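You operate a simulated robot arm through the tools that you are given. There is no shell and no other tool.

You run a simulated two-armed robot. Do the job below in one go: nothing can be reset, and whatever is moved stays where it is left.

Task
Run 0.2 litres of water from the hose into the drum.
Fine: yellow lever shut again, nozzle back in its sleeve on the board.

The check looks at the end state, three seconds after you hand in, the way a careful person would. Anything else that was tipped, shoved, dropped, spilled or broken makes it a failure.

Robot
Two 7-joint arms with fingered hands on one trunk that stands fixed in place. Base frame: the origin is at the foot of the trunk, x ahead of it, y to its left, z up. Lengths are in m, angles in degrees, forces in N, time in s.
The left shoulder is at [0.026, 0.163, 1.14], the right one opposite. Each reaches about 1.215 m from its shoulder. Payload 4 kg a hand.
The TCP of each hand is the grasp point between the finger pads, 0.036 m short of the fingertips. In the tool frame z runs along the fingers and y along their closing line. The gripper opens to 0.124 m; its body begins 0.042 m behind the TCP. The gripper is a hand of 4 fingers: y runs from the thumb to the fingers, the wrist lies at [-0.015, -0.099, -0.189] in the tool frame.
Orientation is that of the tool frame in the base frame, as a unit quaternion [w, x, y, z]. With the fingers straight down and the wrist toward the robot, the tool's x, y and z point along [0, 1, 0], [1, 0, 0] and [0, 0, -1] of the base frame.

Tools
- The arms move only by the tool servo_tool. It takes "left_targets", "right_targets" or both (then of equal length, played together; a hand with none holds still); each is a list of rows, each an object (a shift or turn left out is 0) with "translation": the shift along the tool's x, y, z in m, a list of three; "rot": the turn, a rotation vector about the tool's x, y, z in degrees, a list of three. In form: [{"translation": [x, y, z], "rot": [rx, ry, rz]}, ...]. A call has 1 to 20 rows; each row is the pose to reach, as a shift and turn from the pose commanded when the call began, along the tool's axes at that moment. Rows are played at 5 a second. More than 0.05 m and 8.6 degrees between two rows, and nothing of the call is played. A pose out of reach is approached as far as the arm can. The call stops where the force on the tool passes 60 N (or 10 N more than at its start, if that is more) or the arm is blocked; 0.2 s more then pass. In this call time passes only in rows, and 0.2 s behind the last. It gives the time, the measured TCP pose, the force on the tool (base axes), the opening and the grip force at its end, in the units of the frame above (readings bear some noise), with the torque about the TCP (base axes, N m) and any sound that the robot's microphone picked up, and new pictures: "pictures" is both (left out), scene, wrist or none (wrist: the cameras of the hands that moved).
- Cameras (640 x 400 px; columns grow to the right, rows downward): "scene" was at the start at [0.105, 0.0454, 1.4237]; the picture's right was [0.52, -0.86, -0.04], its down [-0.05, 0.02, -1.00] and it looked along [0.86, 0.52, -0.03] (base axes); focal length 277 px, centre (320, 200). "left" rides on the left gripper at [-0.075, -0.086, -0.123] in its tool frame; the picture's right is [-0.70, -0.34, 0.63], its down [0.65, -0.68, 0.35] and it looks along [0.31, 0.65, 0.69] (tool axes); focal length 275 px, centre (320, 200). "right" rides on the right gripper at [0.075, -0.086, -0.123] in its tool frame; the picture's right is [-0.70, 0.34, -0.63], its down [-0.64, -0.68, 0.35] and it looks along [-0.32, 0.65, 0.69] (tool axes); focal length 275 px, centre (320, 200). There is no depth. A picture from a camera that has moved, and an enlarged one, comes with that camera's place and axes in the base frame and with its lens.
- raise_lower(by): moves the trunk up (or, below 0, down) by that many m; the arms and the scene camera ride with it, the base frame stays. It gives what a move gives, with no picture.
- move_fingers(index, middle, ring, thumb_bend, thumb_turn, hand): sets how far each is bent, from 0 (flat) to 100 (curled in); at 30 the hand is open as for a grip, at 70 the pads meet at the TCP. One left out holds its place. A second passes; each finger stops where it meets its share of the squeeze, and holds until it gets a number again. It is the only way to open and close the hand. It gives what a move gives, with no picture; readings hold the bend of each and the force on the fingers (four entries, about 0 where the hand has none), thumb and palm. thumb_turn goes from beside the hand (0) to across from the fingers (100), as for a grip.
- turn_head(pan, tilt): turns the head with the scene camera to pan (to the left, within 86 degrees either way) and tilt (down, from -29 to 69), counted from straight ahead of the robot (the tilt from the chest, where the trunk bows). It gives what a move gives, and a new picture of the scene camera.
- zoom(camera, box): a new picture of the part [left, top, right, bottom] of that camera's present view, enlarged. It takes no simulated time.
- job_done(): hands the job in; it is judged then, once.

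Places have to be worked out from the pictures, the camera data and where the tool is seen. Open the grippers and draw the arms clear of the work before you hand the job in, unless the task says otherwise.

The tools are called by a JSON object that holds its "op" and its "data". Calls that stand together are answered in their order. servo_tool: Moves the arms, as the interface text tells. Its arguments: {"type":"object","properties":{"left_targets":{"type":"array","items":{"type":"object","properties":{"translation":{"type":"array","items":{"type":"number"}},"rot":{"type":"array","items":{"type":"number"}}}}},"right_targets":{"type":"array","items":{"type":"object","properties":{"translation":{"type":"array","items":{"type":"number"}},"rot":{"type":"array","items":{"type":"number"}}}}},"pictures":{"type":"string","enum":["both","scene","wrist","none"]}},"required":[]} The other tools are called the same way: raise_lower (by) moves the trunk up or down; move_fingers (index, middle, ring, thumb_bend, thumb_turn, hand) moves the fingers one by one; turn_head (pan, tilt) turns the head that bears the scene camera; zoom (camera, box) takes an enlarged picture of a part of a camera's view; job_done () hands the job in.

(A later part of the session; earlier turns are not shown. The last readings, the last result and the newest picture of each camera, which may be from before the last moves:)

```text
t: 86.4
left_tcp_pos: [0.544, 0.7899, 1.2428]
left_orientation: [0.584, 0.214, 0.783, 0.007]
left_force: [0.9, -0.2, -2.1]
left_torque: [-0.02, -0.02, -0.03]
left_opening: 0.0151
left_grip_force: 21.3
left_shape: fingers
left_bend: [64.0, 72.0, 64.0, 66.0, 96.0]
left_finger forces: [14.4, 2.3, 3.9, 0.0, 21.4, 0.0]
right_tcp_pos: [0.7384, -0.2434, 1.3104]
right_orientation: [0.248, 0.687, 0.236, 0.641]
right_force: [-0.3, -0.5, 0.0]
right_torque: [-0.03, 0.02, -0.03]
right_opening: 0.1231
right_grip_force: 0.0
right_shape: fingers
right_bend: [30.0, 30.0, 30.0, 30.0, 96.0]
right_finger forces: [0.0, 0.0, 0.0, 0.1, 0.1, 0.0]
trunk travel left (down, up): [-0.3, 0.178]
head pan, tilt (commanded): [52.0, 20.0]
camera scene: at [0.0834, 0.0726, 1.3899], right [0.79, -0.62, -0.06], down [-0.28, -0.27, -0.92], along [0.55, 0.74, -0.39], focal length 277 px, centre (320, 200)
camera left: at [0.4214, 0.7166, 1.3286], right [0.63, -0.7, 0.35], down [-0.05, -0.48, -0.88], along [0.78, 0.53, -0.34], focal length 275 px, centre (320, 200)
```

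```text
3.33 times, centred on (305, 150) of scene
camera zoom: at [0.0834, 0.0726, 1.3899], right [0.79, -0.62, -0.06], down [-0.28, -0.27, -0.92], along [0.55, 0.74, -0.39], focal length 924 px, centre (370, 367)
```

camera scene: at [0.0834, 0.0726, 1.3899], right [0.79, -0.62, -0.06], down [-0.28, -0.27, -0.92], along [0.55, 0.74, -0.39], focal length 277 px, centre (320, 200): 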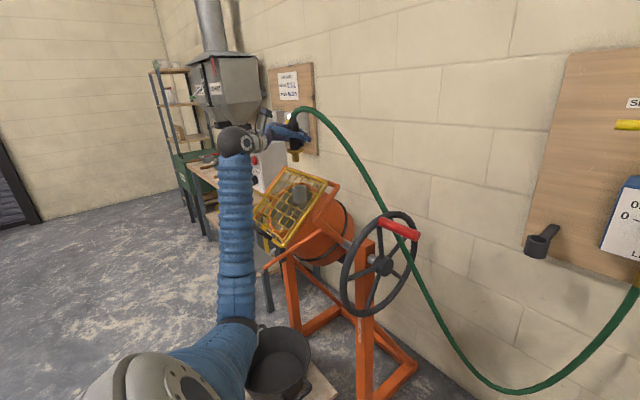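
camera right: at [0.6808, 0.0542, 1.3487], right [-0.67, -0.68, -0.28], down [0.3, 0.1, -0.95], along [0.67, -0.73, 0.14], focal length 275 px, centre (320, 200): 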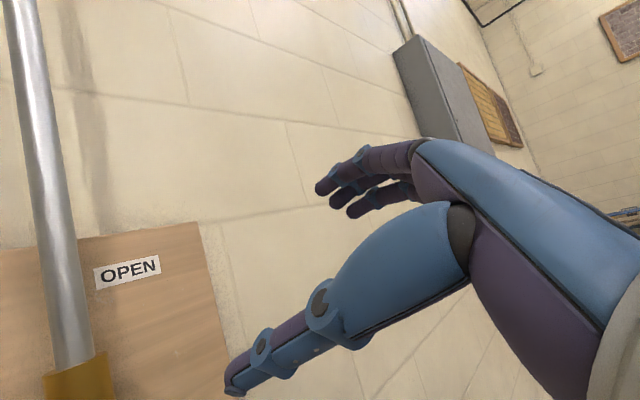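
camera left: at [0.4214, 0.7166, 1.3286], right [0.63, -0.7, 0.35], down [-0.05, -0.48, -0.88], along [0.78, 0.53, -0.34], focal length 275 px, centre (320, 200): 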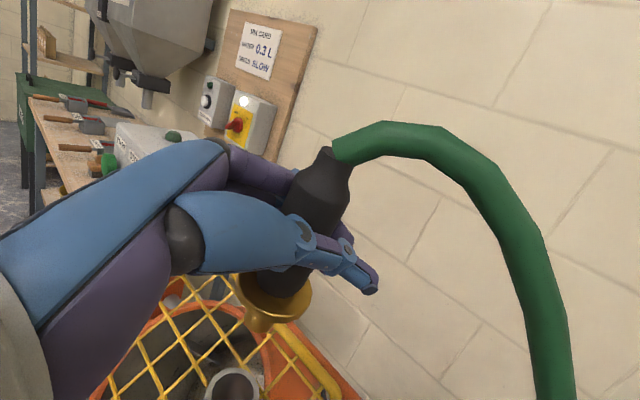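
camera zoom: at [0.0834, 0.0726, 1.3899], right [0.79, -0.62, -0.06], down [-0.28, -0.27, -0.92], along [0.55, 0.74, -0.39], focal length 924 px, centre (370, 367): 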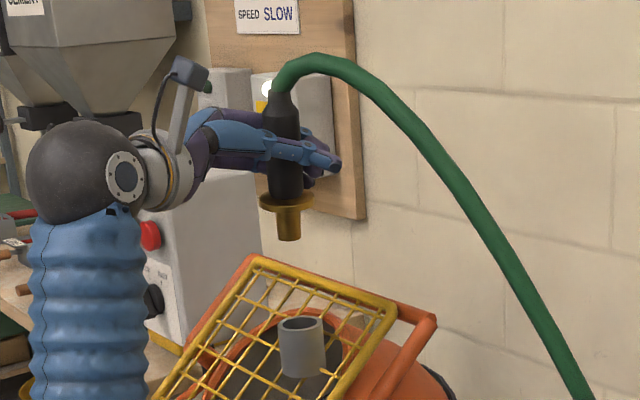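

The nozzle is clear of the tube and upright. I carry it back the way it came, first over the back of the drum.

{"op": "servo_tool", "data": {"left_targets": [{"translation": [-0.0296, 0.0111, -0.0003]}, {"translation": [-0.0526, 0.0148, 0.0309], "rot": [1.82, -0.52, 0.64]}, {"translation": [-0.0671, 0.0134, 0.0714], "rot": [4.56, -1.31, 1.59]}, {"translation": [-0.0821, 0.011, 0.1122], "rot": [7.29, -2.09, 2.54]}, {"translation": [-0.0969, 0.0087, 0.1529], "rot": [10.03, -2.87, 3.5]}, {"translation": [-0.1099, 0.0065, 0.1886], "rot": [11.85, -3.39, 4.13]}, {"translation": [-0.1217, 0.0051, 0.2211], "rot": [13.67, -3.92, 4.77]}], "pictures": "scene"}}

```text
t: 88.0
left_tcp_pos: [0.7773, 0.7009, 1.2847]
left_orientation: [0.579, 0.315, 0.749, -0.069]
left_force: [0.5, 0.6, -2.6]
left_torque: [-0.04, 0.02, -0.02]
left_opening: 0.0152
left_grip_force: 20.4
left_shape: fingers
left_bend: [64.0, 72.0, 65.0, 66.0, 96.0]
left_finger forces: [14.2, 2.2, 3.6, 0.0, 20.9, 0.0]
right_tcp_pos: [0.7391, -0.2423, 1.3098]
right_orientation: [0.247, 0.687, 0.236, 0.641]
right_force: [-0.2, 0.5, -0.2]
right_torque: [-0.03, 0.03, 0.02]
right_opening: 0.1235
right_grip_force: 0.1
right_shape: fingers
right_bend: [30.0, 30.0, 30.0, 30.0, 96.0]
right_finger forces: [0.1, 0.1, 0.0, 0.0, 0.0, 0.0]
trunk travel left (down, up): [-0.3, 0.178]
head pan, tilt (commanded): [52.0, 20.0]
camera scene: at [0.0844, 0.0725, 1.3898], right [0.79, -0.62, -0.06], down [-0.28, -0.27, -0.92], along [0.55, 0.74, -0.39], focal length 277 px, centre (320, 200)
```

scene: 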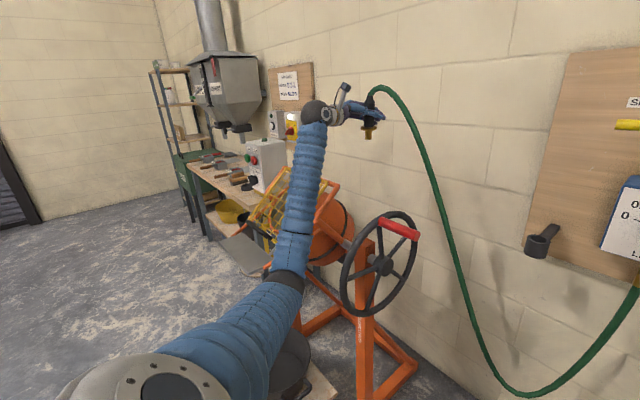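

The forearm now runs higher above the wheel with the elbow low; clearances look fine. I continue in a shorter stage behind the wheel.

{"op": "servo_tool", "data": {"left_targets": [{"translation": [-0.0211, -0.0152, 0.032], "rot": [2.5, -0.72, 0.88]}, {"translation": [-0.0422, -0.0304, 0.064], "rot": [5.0, -1.44, 1.76]}, {"translation": [-0.0632, -0.0455, 0.096], "rot": [7.5, -2.16, 2.64]}, {"translation": [-0.0843, -0.0607, 0.128], "rot": [10.0, -2.88, 3.52]}], "pictures": "scene"}}

{"op": "turn_head", "data": {"pan": 38, "tilt": 25}}

```text
t: 89.0
left_tcp_pos: [0.8637, 0.5614, 1.3045]
left_orientation: [0.571, 0.384, 0.715, -0.123]
left_force: [0.1, 0.4, -1.4]
left_torque: [-0.05, 0.0, 0.0]
left_opening: 0.0148
left_grip_force: 19.9
left_shape: fingers
left_bend: [64.0, 72.0, 65.0, 66.0, 96.0]
left_finger forces: [14.1, 2.2, 3.7, 0.0, 20.6, 0.0]
right_tcp_pos: [0.7402, -0.2438, 1.3103]
right_orientation: [0.246, 0.687, 0.236, 0.641]
right_force: [0.1, -1.4, 0.0]
right_torque: [-0.02, -0.02, 0.03]
right_opening: 0.1232
right_grip_force: 0.0
right_shape: fingers
right_bend: [30.0, 30.0, 30.0, 30.0, 96.0]
right_finger forces: [0.1, 0.0, 0.0, 0.1, 0.1, 0.0]
trunk travel left (down, up): [-0.3, 0.178]
head pan, tilt (commanded): [52.0, 20.0]
camera scene: at [0.0843, 0.0717, 1.3899], right [0.79, -0.62, -0.06], down [-0.28, -0.27, -0.92], along [0.55, 0.74, -0.39], focal length 277 px, centre (320, 200)
```

scene: 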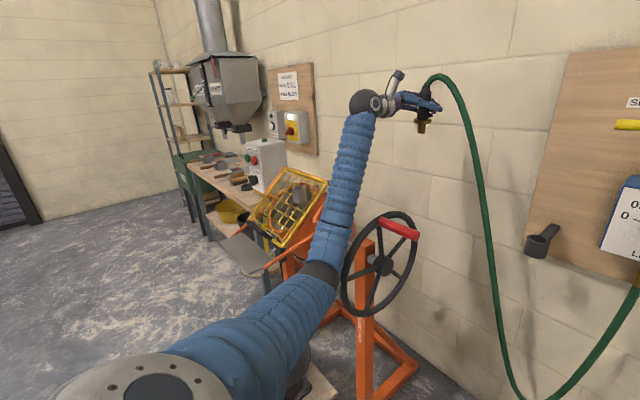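

```text
t: 89.8
left_tcp_pos: [0.8623, 0.5606, 1.3045]
left_orientation: [0.571, 0.384, 0.715, -0.123]
left_force: [0.6, 1.2, -2.0]
left_torque: [-0.03, 0.03, 0.03]
left_opening: 0.015
left_grip_force: 19.8
left_shape: fingers
left_bend: [64.0, 72.0, 65.0, 66.0, 96.0]
left_finger forces: [14.2, 2.2, 3.7, 0.0, 20.6, 0.0]
right_tcp_pos: [0.7391, -0.2429, 1.312]
right_orientation: [0.248, 0.687, 0.236, 0.641]
right_force: [-0.3, -0.4, 0.2]
right_torque: [-0.03, 0.0, 0.03]
right_opening: 0.1231
right_grip_force: 0.1
right_shape: fingers
right_bend: [30.0, 30.0, 30.0, 30.0, 96.0]
right_finger forces: [0.0, 0.0, 0.0, 0.0, 0.0, 0.0]
trunk travel left (down, up): [-0.3, 0.178]
head pan, tilt (commanded): [38.0, 25.0]
camera scene: at [0.0983, 0.0561, 1.3807], right [0.61, -0.79, -0.05], down [-0.4, -0.26, -0.88], along [0.68, 0.56, -0.48], focal length 277 px, centre (320, 200)
```

scene: 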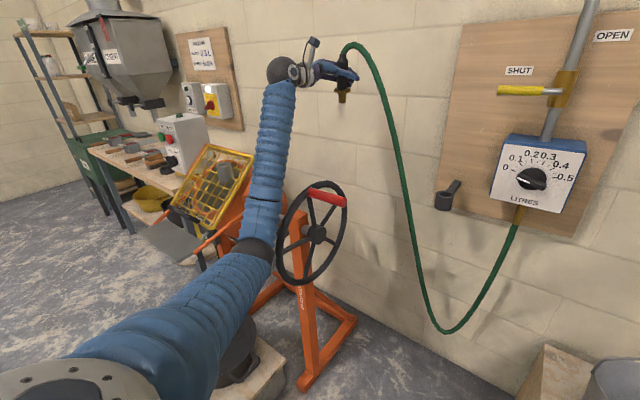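

The elbow keeps about 10 cm from the wheel and is moving away from it. I continue right to about (0.885, 0.40, 1.29).

{"op": "servo_tool", "data": {"left_targets": [{"translation": [-0.0132, -0.024, 0.0299], "rot": [2.5, -0.72, 0.87]}, {"translation": [-0.0265, -0.048, 0.0598], "rot": [5.0, -1.45, 1.75]}, {"translation": [-0.0397, -0.072, 0.0898], "rot": [7.5, -2.17, 2.62]}, {"translation": [-0.0529, -0.096, 0.1197], "rot": [10.0, -2.89, 3.49]}], "pictures": "scene"}}

```text
t: 90.8
left_tcp_pos: [0.8892, 0.3901, 1.2855]
left_orientation: [0.554, 0.453, 0.675, -0.182]
left_force: [2.0, -3.1, -2.2]
left_torque: [0.01, 0.05, 0.09]
left_opening: 0.0148
left_grip_force: 20.0
left_shape: fingers
left_bend: [64.0, 72.0, 65.0, 66.0, 96.0]
left_finger forces: [14.3, 2.2, 3.7, 0.0, 20.4, 0.0]
right_tcp_pos: [0.7422, -0.2476, 1.306]
right_orientation: [0.246, 0.688, 0.236, 0.641]
right_force: [0.2, -0.4, -0.1]
right_torque: [0.01, 0.0, 0.02]
right_opening: 0.1233
right_grip_force: 0.1
right_shape: fingers
right_bend: [30.0, 30.0, 30.0, 30.0, 96.0]
right_finger forces: [0.0, 0.0, 0.0, 0.0, 0.1, 0.1]
trunk travel left (down, up): [-0.3, 0.178]
head pan, tilt (commanded): [38.0, 25.0]
camera scene: at [0.1051, 0.0511, 1.3793], right [0.61, -0.79, -0.05], down [-0.41, -0.26, -0.88], along [0.68, 0.56, -0.48], focal length 277 px, centre (320, 200)
```

scene: 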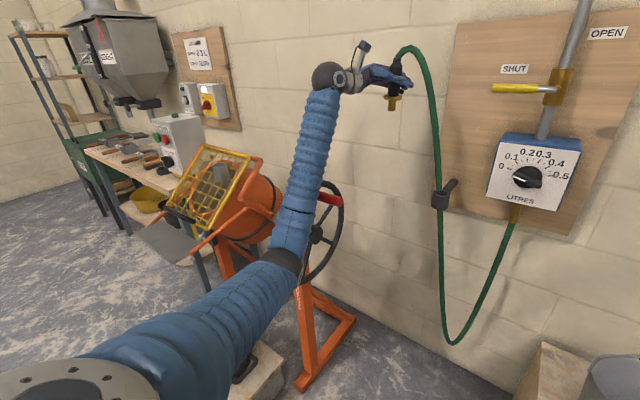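

The camera and right hand readings shifted a few mm, probably trunk sway from the motion. I turn the head to the board and re-read the state before continuing.

{"op": "turn_head", "data": {"pan": 14, "tilt": 18}}

{"op": "zoom", "data": {"camera": "left", "box": [0, 0, 640, 400]}}

```text
t: 91.7
left_tcp_pos: [0.8791, 0.3975, 1.2935]
left_orientation: [0.557, 0.451, 0.674, -0.177]
left_force: [-1.2, 0.5, -2.6]
left_torque: [-0.04, 0.0, 0.01]
left_opening: 0.0149
left_grip_force: 19.4
left_shape: fingers
left_bend: [64.0, 72.0, 65.0, 66.0, 96.0]
left_finger forces: [14.3, 2.0, 3.3, 0.0, 20.2, 0.1]
right_tcp_pos: [0.7353, -0.245, 1.3128]
right_orientation: [0.248, 0.686, 0.235, 0.642]
right_force: [0.2, -0.2, -0.5]
right_torque: [0.02, 0.0, 0.0]
right_opening: 0.1232
right_grip_force: 0.1
right_shape: fingers
right_bend: [30.0, 30.0, 30.0, 30.0, 96.0]
right_finger forces: [0.2, 0.1, 0.1, 0.1, 0.0, 0.1]
trunk travel left (down, up): [-0.3, 0.178]
head pan, tilt (commanded): [14.0, 18.0]
camera scene: at [0.1141, 0.02, 1.3909], right [0.24, -0.97, -0.02], down [-0.37, -0.07, -0.93], along [0.9, 0.23, -0.38], focal length 277 px, centre (320, 200)
```

scene: 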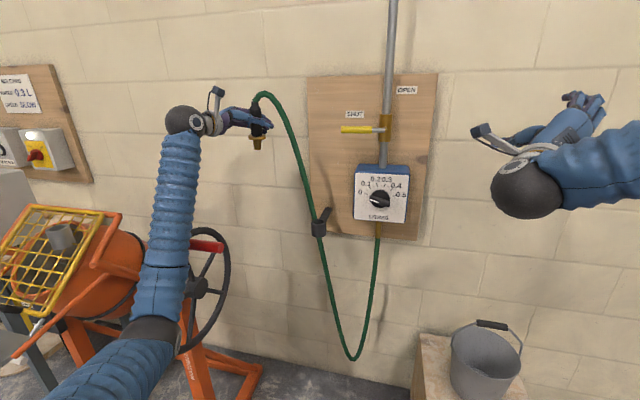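

```text
1.00 times, centred on (320, 200) of left (not enlarged: the box is as wide or as high as the picture)
camera zoom: at [0.7359, 0.4132, 1.3792], right [0.08, -0.94, 0.34], down [-0.33, -0.35, -0.88], along [0.94, -0.04, -0.33], focal length 275 px, centre (320, 200)
```

zoom: 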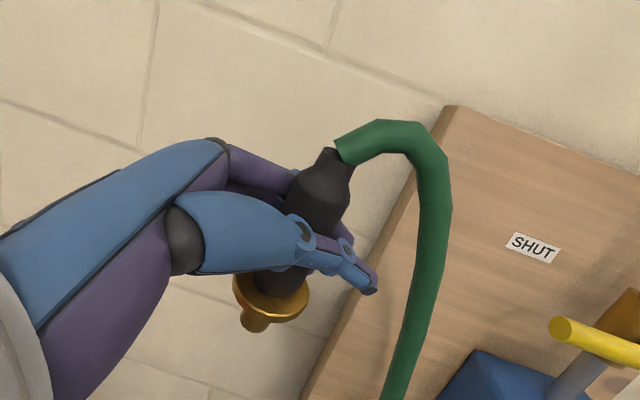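

Settled at (0.879, 0.398, 1.294). I carry the nozzle right to hover above the sleeve, coming down to TCP z≈1.20 (tip roughly 10 cm above the sleeve rim).

{"op": "servo_tool", "data": {"left_targets": [{"translation": [0.001, -0.0227, 0.026], "rot": [0.91, -0.26, 0.32]}, {"translation": [0.0021, -0.0453, 0.0519], "rot": [1.82, -0.53, 0.63]}, {"translation": [0.0032, -0.068, 0.0779], "rot": [2.73, -0.79, 0.95]}, {"translation": [0.0042, -0.0906, 0.1038], "rot": [3.64, -1.05, 1.26]}, {"translation": [0.0053, -0.1133, 0.1298], "rot": [4.55, -1.32, 1.58]}, {"translation": [0.0063, -0.1359, 0.1557], "rot": [5.46, -1.58, 1.89]}], "pictures": "both"}}

{"op": "turn_head", "data": {"pan": 14, "tilt": 20}}

{"op": "zoom", "data": {"camera": "scene", "box": [270, 100, 370, 240]}}

{"op": "zoom", "data": {"camera": "left", "box": [180, 140, 420, 400]}}

```text
t: 93.1
left_tcp_pos: [0.865, 0.2153, 1.2011]
left_orientation: [0.547, 0.486, 0.65, -0.206]
left_force: [0.1, 0.2, -2.9]
left_torque: [-0.05, 0.02, 0.03]
left_opening: 0.0149
left_grip_force: 19.8
left_shape: fingers
left_bend: [64.0, 72.0, 65.0, 66.0, 96.0]
left_finger forces: [14.1, 2.0, 3.2, 0.0, 20.1, 0.0]
right_tcp_pos: [0.739, -0.2432, 1.3124]
right_orientation: [0.247, 0.687, 0.236, 0.641]
right_force: [-0.9, -0.3, 0.3]
right_torque: [-0.02, 0.04, -0.02]
right_opening: 0.1235
right_grip_force: 0.0
right_shape: fingers
right_bend: [30.0, 30.0, 30.0, 30.0, 96.0]
right_finger forces: [0.1, 0.0, 0.0, 0.1, 0.1, 0.1]
trunk travel left (down, up): [-0.3, 0.178]
head pan, tilt (commanded): [14.0, 18.0]
camera scene: at [0.1168, 0.0212, 1.3906], right [0.24, -0.97, -0.02], down [-0.37, -0.07, -0.93], along [0.9, 0.23, -0.38], focal length 277 px, centre (320, 200)
camera left: at [0.7242, 0.2454, 1.2865], right [-0.01, -0.94, 0.35], down [-0.36, -0.32, -0.88], along [0.93, -0.14, -0.34], focal length 275 px, centre (320, 200)
```

scene: 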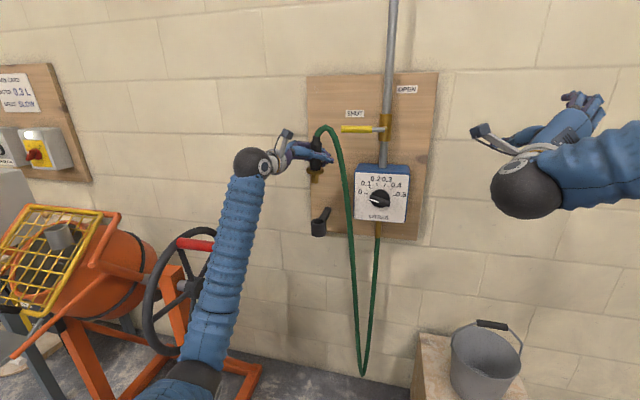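
left: 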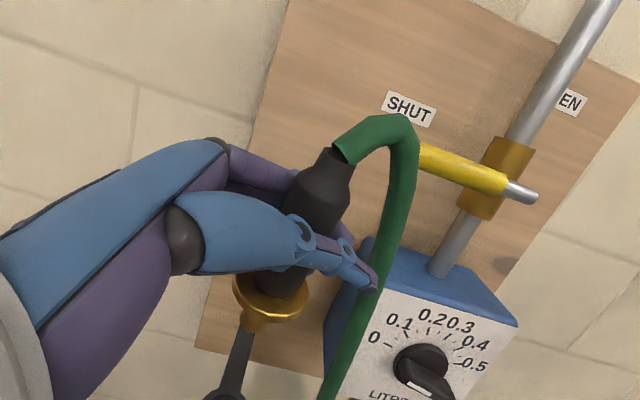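

```text
t: 93.7
left_tcp_pos: [0.8656, 0.2162, 1.2007]
left_orientation: [0.546, 0.486, 0.65, -0.206]
left_force: [0.3, 0.0, -1.9]
left_torque: [-0.05, 0.03, -0.02]
left_opening: 0.015
left_grip_force: 19.5
left_shape: fingers
left_bend: [64.0, 72.0, 65.0, 66.0, 96.0]
left_finger forces: [14.1, 2.0, 3.1, 0.1, 19.9, 0.1]
right_tcp_pos: [0.7389, -0.2421, 1.311]
right_orientation: [0.248, 0.687, 0.236, 0.641]
right_force: [-0.3, -0.4, -0.7]
right_torque: [0.01, -0.02, 0.02]
right_opening: 0.1232
right_grip_force: 0.0
right_shape: fingers
right_bend: [30.0, 30.0, 30.0, 30.0, 96.0]
right_finger forces: [0.1, 0.0, 0.1, 0.0, 0.0, 0.0]
trunk travel left (down, up): [-0.3, 0.178]
head pan, tilt (commanded): [14.0, 20.0]
camera scene: at [0.1166, 0.0218, 1.3873], right [0.24, -0.97, -0.02], down [-0.4, -0.08, -0.91], along [0.88, 0.23, -0.41], focal length 277 px, centre (320, 200)
```

scene: 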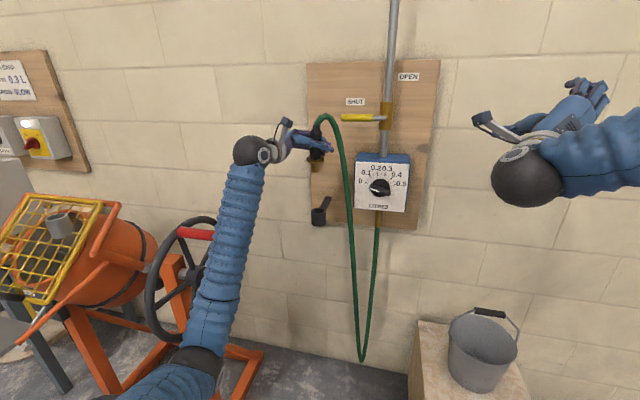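

```text
2.86 times, centred on (320, 170) of scene
camera zoom: at [0.1166, 0.0218, 1.3873], right [0.24, -0.97, -0.02], down [-0.4, -0.08, -0.91], along [0.88, 0.23, -0.41], focal length 792 px, centre (320, 286)
```

zoom: 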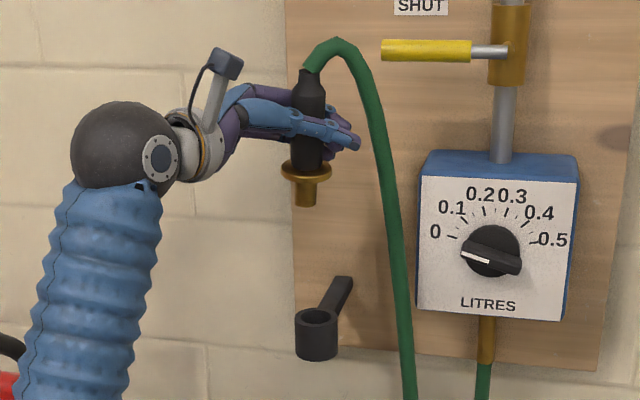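

```text
1.54 times, centred on (300, 270) of left
camera zoom: at [0.7245, 0.246, 1.2863], right [-0.01, -0.94, 0.35], down [-0.36, -0.32, -0.88], along [0.93, -0.14, -0.34], focal length 424 px, centre (351, 92)
```

zoom: 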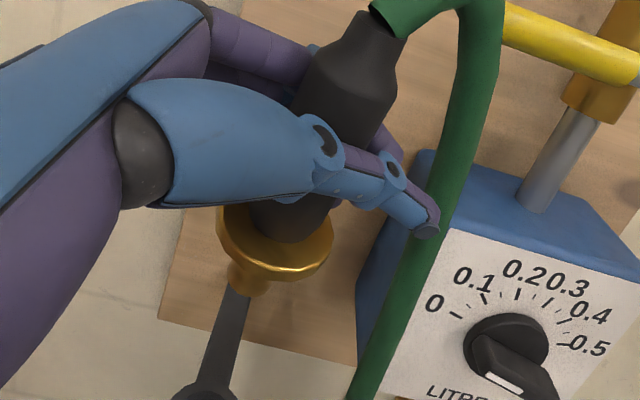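

Nozzle tip is at (0.878, 0.234, 1.120) and leans ~5° (top towards me); the sleeve axis is near (0.894, 0.229) with its rim at about z=0.985. I correct the lean, move over it and come down 45 mm.

{"op": "servo_tool", "data": {"left_targets": [{"translation": [0.0144, 0.0023, 0.0077], "rot": [0.26, -0.82, -1.43]}, {"translation": [0.0289, 0.0045, 0.0155], "rot": [0.52, -1.65, -2.85]}, {"translation": [0.0433, 0.0068, 0.0232], "rot": [0.78, -2.47, -4.28]}], "pictures": "none"}}

{"op": "zoom", "data": {"camera": "scene", "box": [290, 120, 350, 240]}}

{"op": "zoom", "data": {"camera": "left", "box": [180, 140, 420, 400]}}

```text
t: 94.5
left_tcp_pos: [0.8845, 0.2168, 1.1548]
left_orientation: [0.548, 0.46, 0.655, -0.242]
left_force: [-0.3, 0.6, -1.9]
left_torque: [-0.02, 0.02, -0.06]
left_opening: 0.015
left_grip_force: 20.1
left_shape: fingers
left_bend: [64.0, 72.0, 65.0, 66.0, 96.0]
left_finger forces: [14.1, 2.0, 3.1, 0.0, 19.8, 0.0]
right_tcp_pos: [0.7389, -0.2434, 1.3116]
right_orientation: [0.248, 0.686, 0.237, 0.641]
right_force: [1.3, 0.8, 0.5]
right_torque: [0.01, -0.04, -0.04]
right_opening: 0.1232
right_grip_force: 0.1
right_shape: fingers
right_bend: [30.0, 30.0, 30.0, 30.0, 96.0]
right_finger forces: [0.0, 0.0, 0.0, 0.0, 0.1, 0.0]
trunk travel left (down, up): [-0.3, 0.178]
head pan, tilt (commanded): [14.0, 20.0]
```

```text
3.33 times, centred on (320, 180) of scene
camera zoom: at [0.117, 0.0217, 1.3873], right [0.24, -0.97, -0.02], down [-0.4, -0.08, -0.91], along [0.88, 0.23, -0.41], focal length 924 px, centre (320, 267)
```

zoom: 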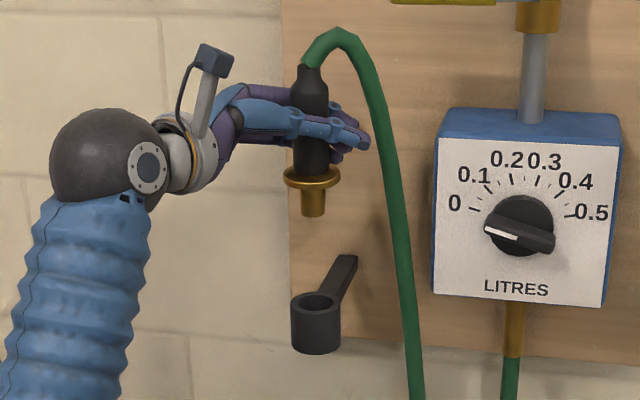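

```text
1.54 times, centred on (300, 270) of left
camera zoom: at [0.7489, 0.2542, 1.245], right [0.0, -0.91, 0.41], down [-0.4, -0.38, -0.83], along [0.91, -0.17, -0.37], focal length 424 px, centre (351, 92)
```

zoom: 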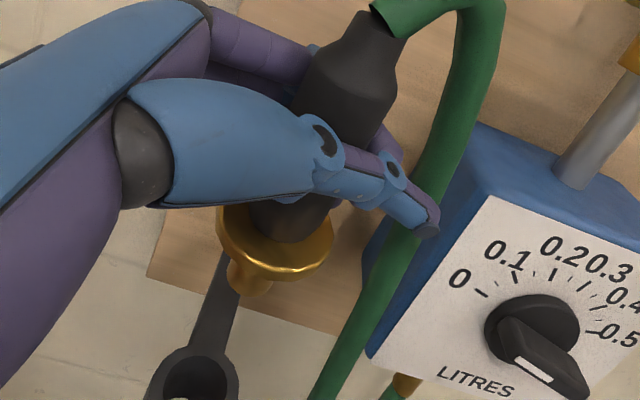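

The nozzle is upright now, tip at (0.893, 0.230, 1.078); the sleeve centre measures about (0.90, 0.232, 0.982). I shift a little towards the board and descend 50 mm, then measure again.

{"op": "servo_tool", "data": {"left_targets": [{"translation": [0.0158, -0.0012, 0.0054]}, {"translation": [0.0316, -0.0025, 0.0109]}, {"translation": [0.0474, -0.0037, 0.0163]}], "pictures": "none"}}

{"op": "zoom", "data": {"camera": "scene", "box": [300, 180, 340, 230]}}

{"op": "zoom", "data": {"camera": "left", "box": [200, 240, 350, 400]}}

```text
t: 95.3
left_tcp_pos: [0.8924, 0.2178, 1.1048]
left_orientation: [0.549, 0.46, 0.655, -0.242]
left_force: [0.4, -0.6, -2.6]
left_torque: [-0.02, 0.03, 0.0]
left_opening: 0.0148
left_grip_force: 19.6
left_shape: fingers
left_bend: [64.0, 72.0, 65.0, 66.0, 96.0]
left_finger forces: [14.2, 1.9, 3.2, 0.1, 19.8, 0.1]
right_tcp_pos: [0.7393, -0.2429, 1.3106]
right_orientation: [0.248, 0.688, 0.235, 0.64]
right_force: [0.4, 0.3, -0.7]
right_torque: [0.0, 0.0, 0.0]
right_opening: 0.1232
right_grip_force: 0.1
right_shape: fingers
right_bend: [30.0, 30.0, 30.0, 30.0, 96.0]
right_finger forces: [0.0, 0.0, 0.1, 0.0, 0.0, 0.1]
trunk travel left (down, up): [-0.3, 0.178]
head pan, tilt (commanded): [14.0, 20.0]
```

```text
8.00 times, centred on (320, 205) of scene
camera zoom: at [0.1169, 0.0218, 1.3873], right [0.24, -0.97, -0.02], down [-0.4, -0.08, -0.91], along [0.88, 0.23, -0.41], focal length 2217 px, centre (320, 160)
```

zoom: 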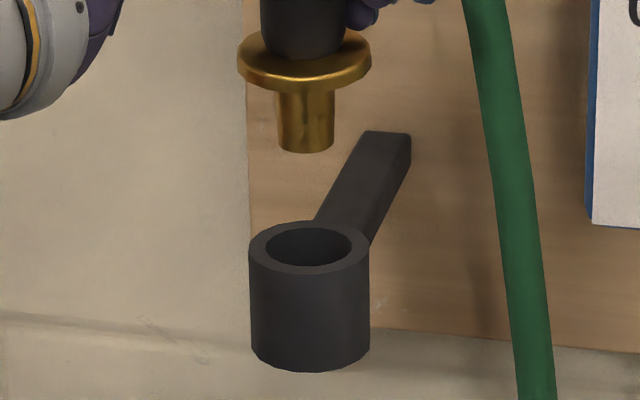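

```text
2.50 times, centred on (275, 320) of left
camera zoom: at [0.7555, 0.2554, 1.1949], right [0.0, -0.91, 0.41], down [-0.4, -0.38, -0.83], along [0.91, -0.16, -0.37], focal length 688 px, centre (432, -100)
```

zoom: 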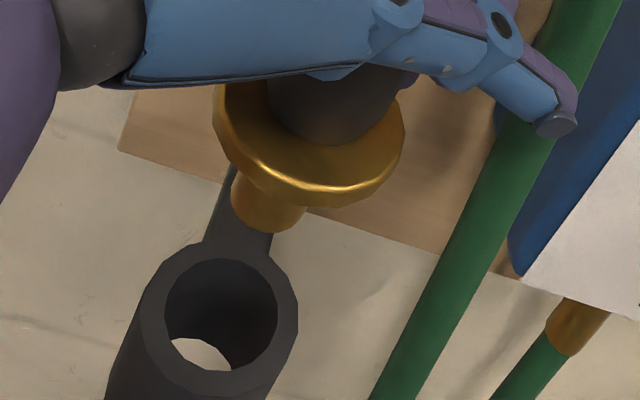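

Clear view now: sleeve hole centre (0.899, 0.232, 0.982), nozzle tip (0.904, 0.233, 1.027). I shift (−5, −1.4) mm and descend 35 mm to just above the hole.

{"op": "servo_tool", "data": {"left_targets": [{"translation": [-0.0026, -0.005, -0.0014]}, {"translation": [0.0148, -0.0083, 0.0035]}, {"translation": [0.0323, -0.0115, 0.0084]}], "pictures": "none"}}

{"op": "zoom", "data": {"camera": "scene", "box": [300, 180, 340, 230]}}

{"op": "zoom", "data": {"camera": "left", "box": [200, 240, 350, 400]}}

```text
t: 96.1
left_tcp_pos: [0.8867, 0.2173, 1.0717]
left_orientation: [0.549, 0.46, 0.654, -0.242]
left_force: [-1.1, -0.3, -1.8]
left_torque: [-0.03, -0.02, -0.01]
left_opening: 0.015
left_grip_force: 20.1
left_shape: fingers
left_bend: [64.0, 72.0, 65.0, 66.0, 96.0]
left_finger forces: [14.2, 1.9, 3.1, 0.1, 19.7, 0.1]
right_tcp_pos: [0.7382, -0.2431, 1.3118]
right_orientation: [0.247, 0.687, 0.235, 0.641]
right_force: [0.3, 0.5, 0.5]
right_torque: [0.0, -0.03, 0.01]
right_opening: 0.1233
right_grip_force: 0.0
right_shape: fingers
right_bend: [30.0, 30.0, 30.0, 30.0, 96.0]
right_finger forces: [0.1, 0.1, 0.0, 0.0, 0.0, 0.0]
trunk travel left (down, up): [-0.3, 0.178]
head pan, tilt (commanded): [14.0, 20.0]
```

```text
8.00 times, centred on (320, 205) of scene
camera zoom: at [0.1166, 0.0217, 1.3873], right [0.24, -0.97, -0.02], down [-0.4, -0.08, -0.91], along [0.88, 0.23, -0.41], focal length 2217 px, centre (320, 160)
```

zoom: 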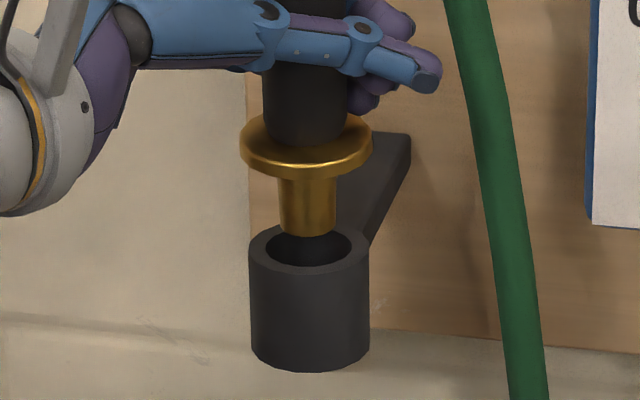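

```text
2.50 times, centred on (275, 320) of left
camera zoom: at [0.7503, 0.254, 1.1606], right [0.0, -0.91, 0.41], down [-0.4, -0.38, -0.83], along [0.92, -0.16, -0.37], focal length 688 px, centre (432, -100)
```

zoom: 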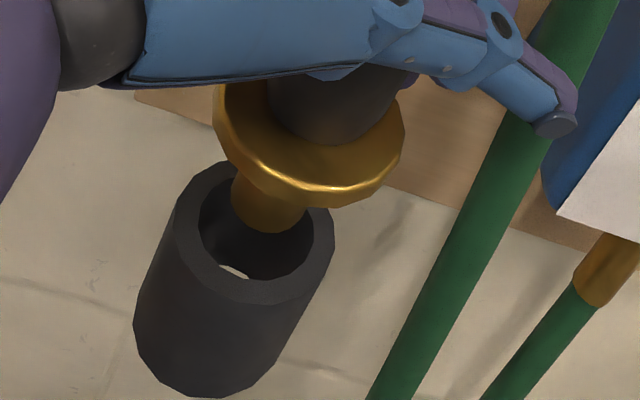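

The tip is 9 mm above the hole and within 3–4 mm of its centre. I trim 3 mm back and lower 15 mm gently.

{"op": "servo_tool", "data": {"left_targets": [{"translation": [-0.0001, -0.0026, -0.0015]}, {"translation": [0.0047, -0.0035, -0.0001]}, {"translation": [0.0094, -0.0045, 0.0013]}, {"translation": [0.014, -0.0054, 0.0027]}], "pictures": "none"}}

{"op": "zoom", "data": {"camera": "scene", "box": [300, 180, 340, 230]}}

{"op": "zoom", "data": {"camera": "left", "box": [200, 240, 350, 400]}}

```text
t: 97.1
left_tcp_pos: [0.8844, 0.2157, 1.0555]
left_orientation: [0.549, 0.46, 0.654, -0.243]
left_force: [-0.3, -0.5, -2.4]
left_torque: [-0.01, 0.02, 0.02]
left_opening: 0.0146
left_grip_force: 19.4
left_shape: fingers
left_bend: [64.0, 72.0, 65.0, 66.0, 96.0]
left_finger forces: [14.1, 1.9, 3.1, 0.1, 19.6, 0.1]
right_tcp_pos: [0.7383, -0.2436, 1.3118]
right_orientation: [0.247, 0.687, 0.236, 0.641]
right_force: [0.7, 0.5, 0.0]
right_torque: [0.01, -0.03, -0.01]
right_opening: 0.1234
right_grip_force: 0.0
right_shape: fingers
right_bend: [30.0, 30.0, 30.0, 30.0, 96.0]
right_finger forces: [0.0, 0.1, 0.0, 0.0, 0.0, 0.1]
trunk travel left (down, up): [-0.3, 0.178]
head pan, tilt (commanded): [14.0, 20.0]
```

```text
8.00 times, centred on (320, 205) of scene
camera zoom: at [0.1167, 0.0217, 1.3873], right [0.24, -0.97, -0.02], down [-0.4, -0.08, -0.91], along [0.88, 0.23, -0.41], focal length 2217 px, centre (320, 160)
```

zoom: 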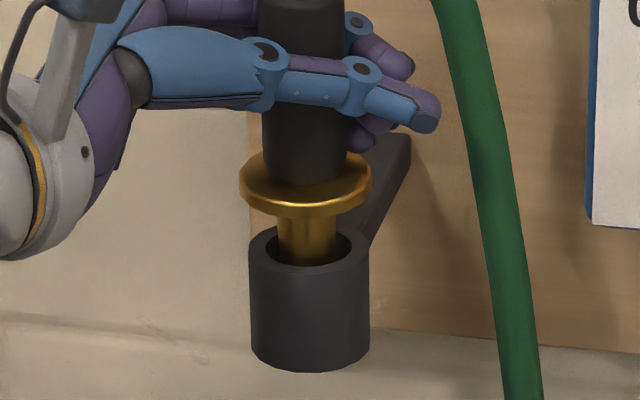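

```text
2.50 times, centred on (275, 320) of left
camera zoom: at [0.7472, 0.2538, 1.1454], right [0.0, -0.91, 0.41], down [-0.4, -0.38, -0.83], along [0.91, -0.16, -0.37], focal length 688 px, centre (432, -100)
```

zoom: 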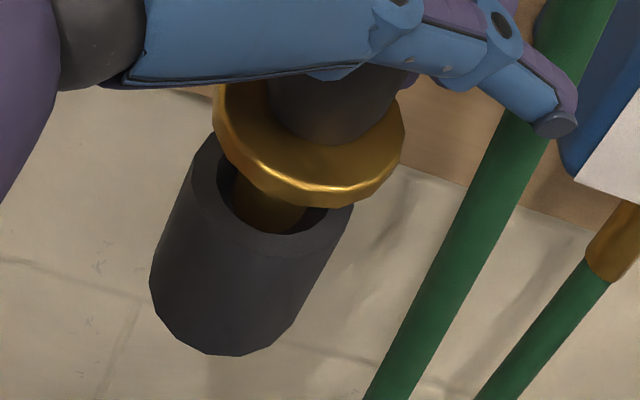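

The spout is in the sleeve without contact. About 24 mm remain to seat the flange; I lower 20 mm.

{"op": "servo_tool", "data": {"left_targets": [{"translation": [0.0063, -0.0012, 0.0019]}, {"translation": [0.0125, -0.0025, 0.0037]}, {"translation": [0.0188, -0.0037, 0.0056]}], "pictures": "none"}}

{"op": "zoom", "data": {"camera": "scene", "box": [300, 180, 340, 230]}}

{"op": "zoom", "data": {"camera": "left", "box": [200, 240, 350, 400]}}

```text
t: 97.9
left_tcp_pos: [0.8838, 0.2167, 1.0351]
left_orientation: [0.549, 0.461, 0.654, -0.242]
left_force: [-0.8, -0.2, -2.0]
left_torque: [-0.04, 0.0, -0.01]
left_opening: 0.0151
left_grip_force: 19.7
left_shape: fingers
left_bend: [64.0, 72.0, 65.0, 66.0, 96.0]
left_finger forces: [14.1, 2.0, 3.1, 0.0, 19.7, 0.0]
right_tcp_pos: [0.739, -0.2439, 1.3121]
right_orientation: [0.247, 0.687, 0.236, 0.642]
right_force: [1.0, 0.0, -0.7]
right_torque: [0.04, 0.0, 0.0]
right_opening: 0.1234
right_grip_force: 0.1
right_shape: fingers
right_bend: [30.0, 30.0, 30.0, 30.0, 96.0]
right_finger forces: [0.1, 0.0, 0.0, 0.1, 0.1, 0.0]
trunk travel left (down, up): [-0.3, 0.178]
head pan, tilt (commanded): [14.0, 20.0]
```

```text
8.00 times, centred on (320, 205) of scene
camera zoom: at [0.1167, 0.0217, 1.3873], right [0.24, -0.97, -0.02], down [-0.4, -0.08, -0.91], along [0.88, 0.23, -0.41], focal length 2217 px, centre (320, 160)
```

zoom: 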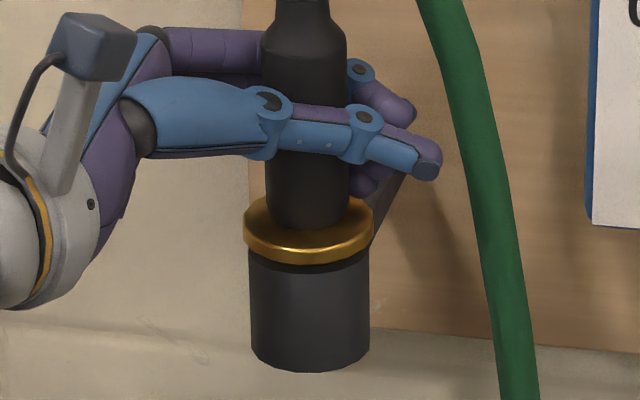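

```text
2.50 times, centred on (275, 320) of left
camera zoom: at [0.7479, 0.2533, 1.1252], right [0.0, -0.91, 0.41], down [-0.4, -0.38, -0.83], along [0.91, -0.16, -0.37], focal length 688 px, centre (432, -100)
```

zoom: 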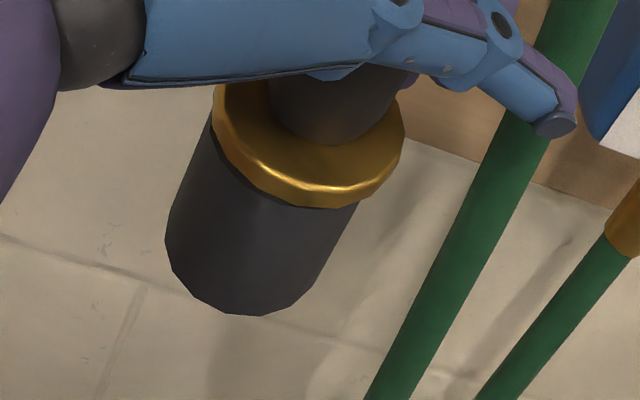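

Nearly seated, with a gap of a few mm. I lower the last 5 mm and check for contact.

{"op": "servo_tool", "data": {"left_targets": [{"translation": [0.0028, -0.0006, 0.0008]}, {"translation": [0.0052, -0.001, 0.0015]}], "pictures": "none"}}

{"op": "zoom", "data": {"camera": "scene", "box": [300, 180, 340, 230]}}

```text
t: 98.5
left_tcp_pos: [0.8853, 0.2154, 1.0289]
left_orientation: [0.549, 0.46, 0.654, -0.241]
left_force: [-1.3, -0.2, -1.7]
left_torque: [-0.03, 0.01, -0.01]
left_opening: 0.0147
left_grip_force: 19.2
left_shape: fingers
left_bend: [64.0, 72.0, 65.0, 66.0, 96.0]
left_finger forces: [14.1, 2.0, 3.1, 0.1, 19.6, 0.0]
right_tcp_pos: [0.7386, -0.2439, 1.3109]
right_orientation: [0.247, 0.687, 0.236, 0.641]
right_force: [0.5, 0.9, -0.3]
right_torque: [0.0, -0.04, -0.01]
right_opening: 0.1233
right_grip_force: 0.1
right_shape: fingers
right_bend: [30.0, 30.0, 30.0, 30.0, 96.0]
right_finger forces: [0.1, 0.0, 0.0, 0.0, 0.1, 0.0]
trunk travel left (down, up): [-0.3, 0.178]
head pan, tilt (commanded): [14.0, 20.0]
```

```text
8.00 times, centred on (320, 205) of scene
camera zoom: at [0.1166, 0.0216, 1.3873], right [0.24, -0.97, -0.02], down [-0.4, -0.08, -0.91], along [0.88, 0.23, -0.41], focal length 2217 px, centre (320, 160)
```

zoom: 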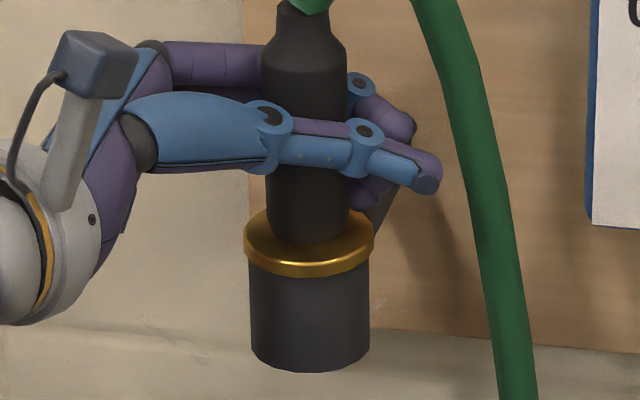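

The flange looks seated but no contact force shows yet. I lower 3 mm more.

{"op": "servo_tool", "data": {"left_targets": [{"translation": [0.0014, -0.0003, 0.0004]}, {"translation": [0.0028, -0.0006, 0.0008]}], "pictures": "none"}}

{"op": "zoom", "data": {"camera": "scene", "box": [300, 180, 340, 230]}}

{"op": "zoom", "data": {"camera": "left", "box": [160, 140, 420, 400]}}

```text
t: 99.1
left_tcp_pos: [0.8833, 0.2167, 1.0283]
left_orientation: [0.55, 0.46, 0.654, -0.242]
left_force: [0.3, -0.3, -0.4]
left_torque: [0.01, 0.01, -0.03]
left_opening: 0.0149
left_grip_force: 19.7
left_shape: fingers
left_bend: [64.0, 72.0, 65.0, 66.0, 96.0]
left_finger forces: [14.4, 1.9, 3.1, 0.1, 19.2, 0.0]
right_tcp_pos: [0.7383, -0.244, 1.3112]
right_orientation: [0.248, 0.687, 0.235, 0.641]
right_force: [-0.7, 0.0, 0.7]
right_torque: [0.01, -0.03, 0.02]
right_opening: 0.1234
right_grip_force: 0.1
right_shape: fingers
right_bend: [30.0, 30.0, 30.0, 30.0, 96.0]
right_finger forces: [0.0, 0.1, 0.1, 0.1, 0.0, 0.0]
trunk travel left (down, up): [-0.3, 0.178]
head pan, tilt (commanded): [14.0, 20.0]
```

```text
8.00 times, centred on (320, 205) of scene
camera zoom: at [0.1164, 0.0215, 1.3874], right [0.24, -0.97, -0.02], down [-0.4, -0.08, -0.91], along [0.88, 0.23, -0.41], focal length 2217 px, centre (320, 160)
```

zoom: 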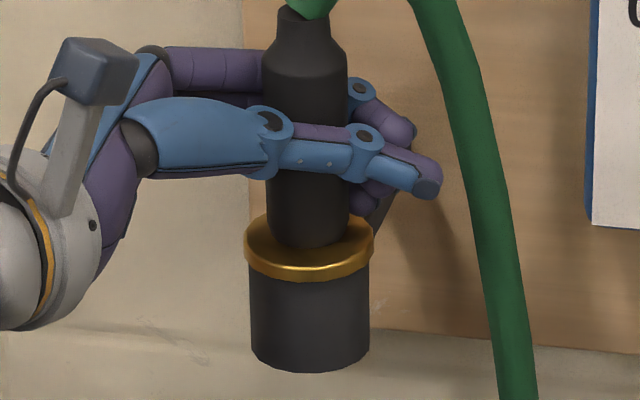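

```text
1.54 times, centred on (290, 270) of left
camera zoom: at [0.7476, 0.2531, 1.1172], right [0.0, -0.91, 0.41], down [-0.4, -0.38, -0.83], along [0.92, -0.16, -0.37], focal length 424 px, centre (366, 92)
```

zoom: 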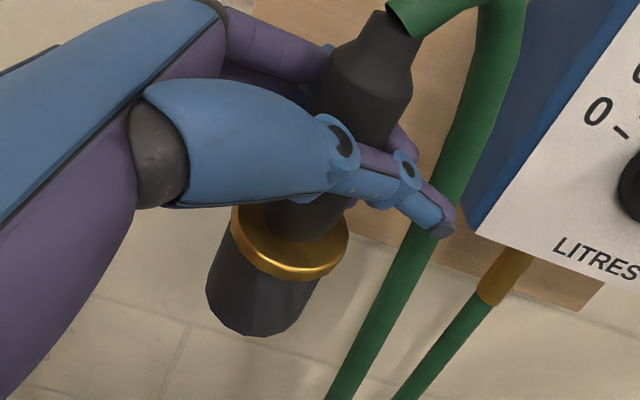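

Load has transferred to the sleeve (hand force dropped to ~0). I open the fingers in two steps and check that the nozzle stays put.

{"op": "move_fingers", "data": {"hand": "left", "index": 54, "middle": 54, "ring": 54, "thumb_bend": 54}}

{"op": "zoom", "data": {"camera": "scene", "box": [295, 160, 345, 230]}}

{"op": "zoom", "data": {"camera": "left", "box": [160, 140, 420, 400]}}

```text
t: 100.1
left_tcp_pos: [0.8844, 0.2164, 1.0283]
left_orientation: [0.549, 0.46, 0.654, -0.241]
left_force: [-0.3, 0.4, -0.5]
left_torque: [-0.01, -0.01, 0.01]
left_opening: 0.0494
left_grip_force: 0.1
left_shape: fingers
left_bend: [54.0, 54.0, 54.0, 54.0, 97.0]
left_finger forces: [0.1, 0.0, 0.0, 0.1, 0.1, 0.0]
right_tcp_pos: [0.739, -0.2437, 1.3116]
right_orientation: [0.248, 0.687, 0.236, 0.641]
right_force: [0.4, -1.0, -0.5]
right_torque: [0.01, -0.01, 0.0]
right_opening: 0.1235
right_grip_force: 0.1
right_shape: fingers
right_bend: [30.0, 30.0, 30.0, 30.0, 96.0]
right_finger forces: [0.1, 0.0, 0.1, 0.0, 0.0, 0.1]
trunk travel left (down, up): [-0.3, 0.178]
head pan, tilt (commanded): [14.0, 20.0]
```

```text
5.71 times, centred on (320, 195) of scene
camera zoom: at [0.1164, 0.0216, 1.3874], right [0.24, -0.97, -0.02], down [-0.4, -0.08, -0.91], along [0.88, 0.23, -0.41], focal length 1583 px, centre (320, 229)
```

zoom: 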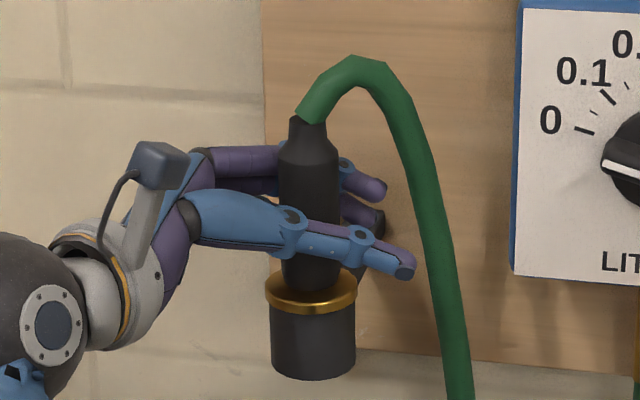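

```text
1.54 times, centred on (290, 270) of left
camera zoom: at [0.7477, 0.2531, 1.1169], right [0.0, -0.91, 0.41], down [-0.4, -0.38, -0.83], along [0.92, -0.16, -0.37], focal length 424 px, centre (366, 92)
```

zoom: 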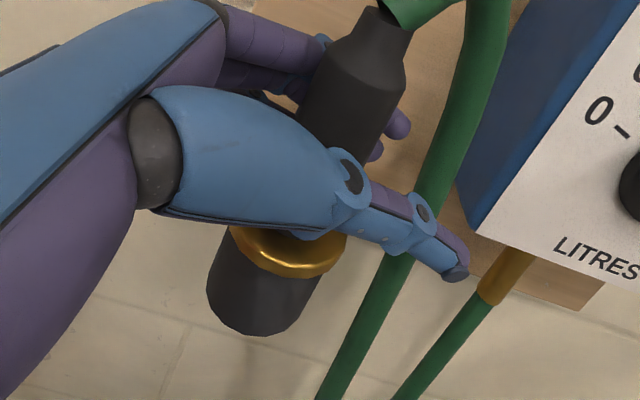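

The nozzle stands in its sleeve by itself with the hand loose. I open fully, and then withdraw the hand backwards along its fingers.

{"op": "move_fingers", "data": {"hand": "left", "index": 30, "middle": 30, "ring": 30, "thumb_bend": 30}}

{"op": "servo_tool", "data": {"left_targets": [{"translation": [-0.004, 0, -0.015]}, {"translation": [-0.008, 0.002, -0.035]}, {"translation": [-0.012, 0.004, -0.06]}], "pictures": "both"}}

{"op": "zoom", "data": {"camera": "scene", "box": [280, 150, 350, 240]}}

```text
t: 101.1
left_tcp_pos: [0.8842, 0.2172, 1.0268]
left_orientation: [0.549, 0.461, 0.654, -0.242]
left_force: [0.0, -0.6, 0.0]
left_torque: [0.0, 0.0, 0.01]
left_opening: 0.123
left_grip_force: 0.1
left_shape: fingers
left_bend: [30.0, 30.0, 30.0, 30.0, 97.0]
left_finger forces: [0.0, 0.0, 0.0, 0.1, 0.0, 0.0]
right_tcp_pos: [0.7388, -0.2433, 1.3111]
right_orientation: [0.248, 0.687, 0.236, 0.641]
right_force: [0.3, -0.5, 0.6]
right_torque: [0.01, -0.01, 0.0]
right_opening: 0.1231
right_grip_force: 0.0
right_shape: fingers
right_bend: [30.0, 30.0, 30.0, 30.0, 96.0]
right_finger forces: [0.0, 0.0, 0.1, 0.1, 0.0, 0.0]
trunk travel left (down, up): [-0.3, 0.178]
head pan, tilt (commanded): [14.0, 20.0]
```

```text
t: 102.1
left_tcp_pos: [0.8619, 0.2276, 1.0358]
left_orientation: [0.533, 0.471, 0.654, -0.259]
left_force: [0.3, -0.1, -0.8]
left_torque: [0.01, 0.0, 0.01]
left_opening: 0.1231
left_grip_force: 0.1
left_shape: fingers
left_bend: [30.0, 30.0, 30.0, 30.0, 97.0]
left_finger forces: [0.0, 0.0, 0.0, 0.0, 0.0, 0.1]
right_tcp_pos: [0.7476, -0.2449, 1.3067]
right_orientation: [0.241, 0.689, 0.236, 0.642]
right_force: [-0.6, 0.7, 0.6]
right_torque: [0.01, 0.02, -0.05]
right_opening: 0.1234
right_grip_force: 0.1
right_shape: fingers
right_bend: [30.0, 30.0, 30.0, 30.0, 96.0]
right_finger forces: [0.1, 0.1, 0.1, 0.1, 0.0, 0.0]
trunk travel left (down, up): [-0.3, 0.178]
head pan, tilt (commanded): [14.0, 20.0]
stopped in row 3 (left hand): the arm was blocked; the commanded pose is now the measured one
camera scene: at [0.13, 0.0113, 1.3877], right [0.22, -0.97, -0.03], down [-0.41, -0.07, -0.91], along [0.88, 0.21, -0.41], focal length 277 px, centre (320, 200)
camera left: at [0.7298, 0.2708, 1.1297], right [-0.02, -0.91, 0.41], down [-0.44, -0.36, -0.82], along [0.9, -0.2, -0.4], focal length 275 px, centre (320, 200)
```

scene: 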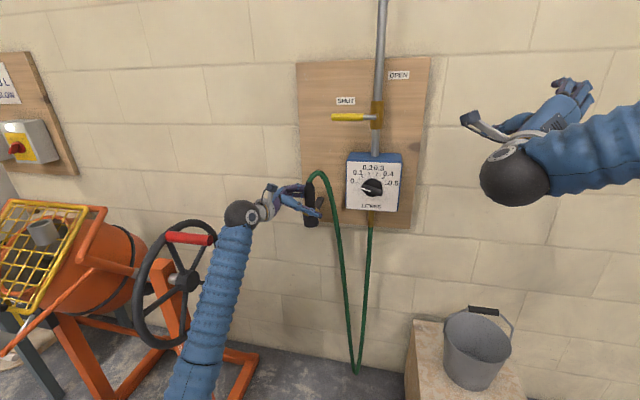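
left: 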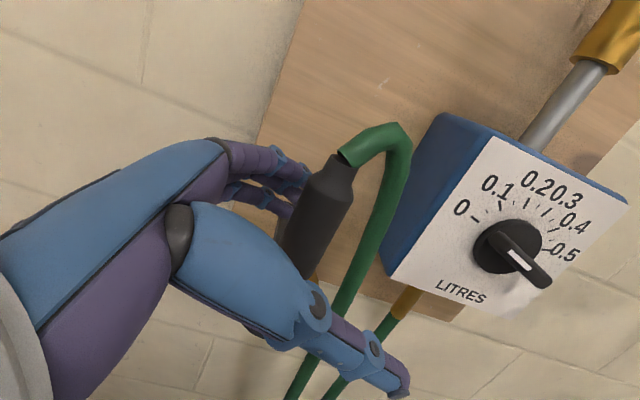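

```text
4.44 times, centred on (315, 195) of scene
camera zoom: at [0.13, 0.0113, 1.3877], right [0.22, -0.97, -0.03], down [-0.41, -0.07, -0.91], along [0.88, 0.21, -0.41], focal length 1231 px, centre (342, 222)
```

zoom: 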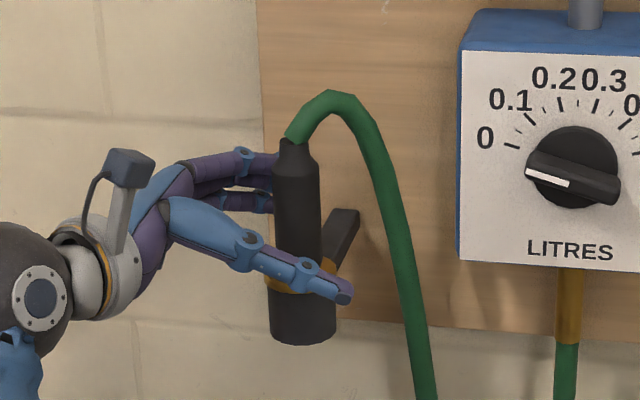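

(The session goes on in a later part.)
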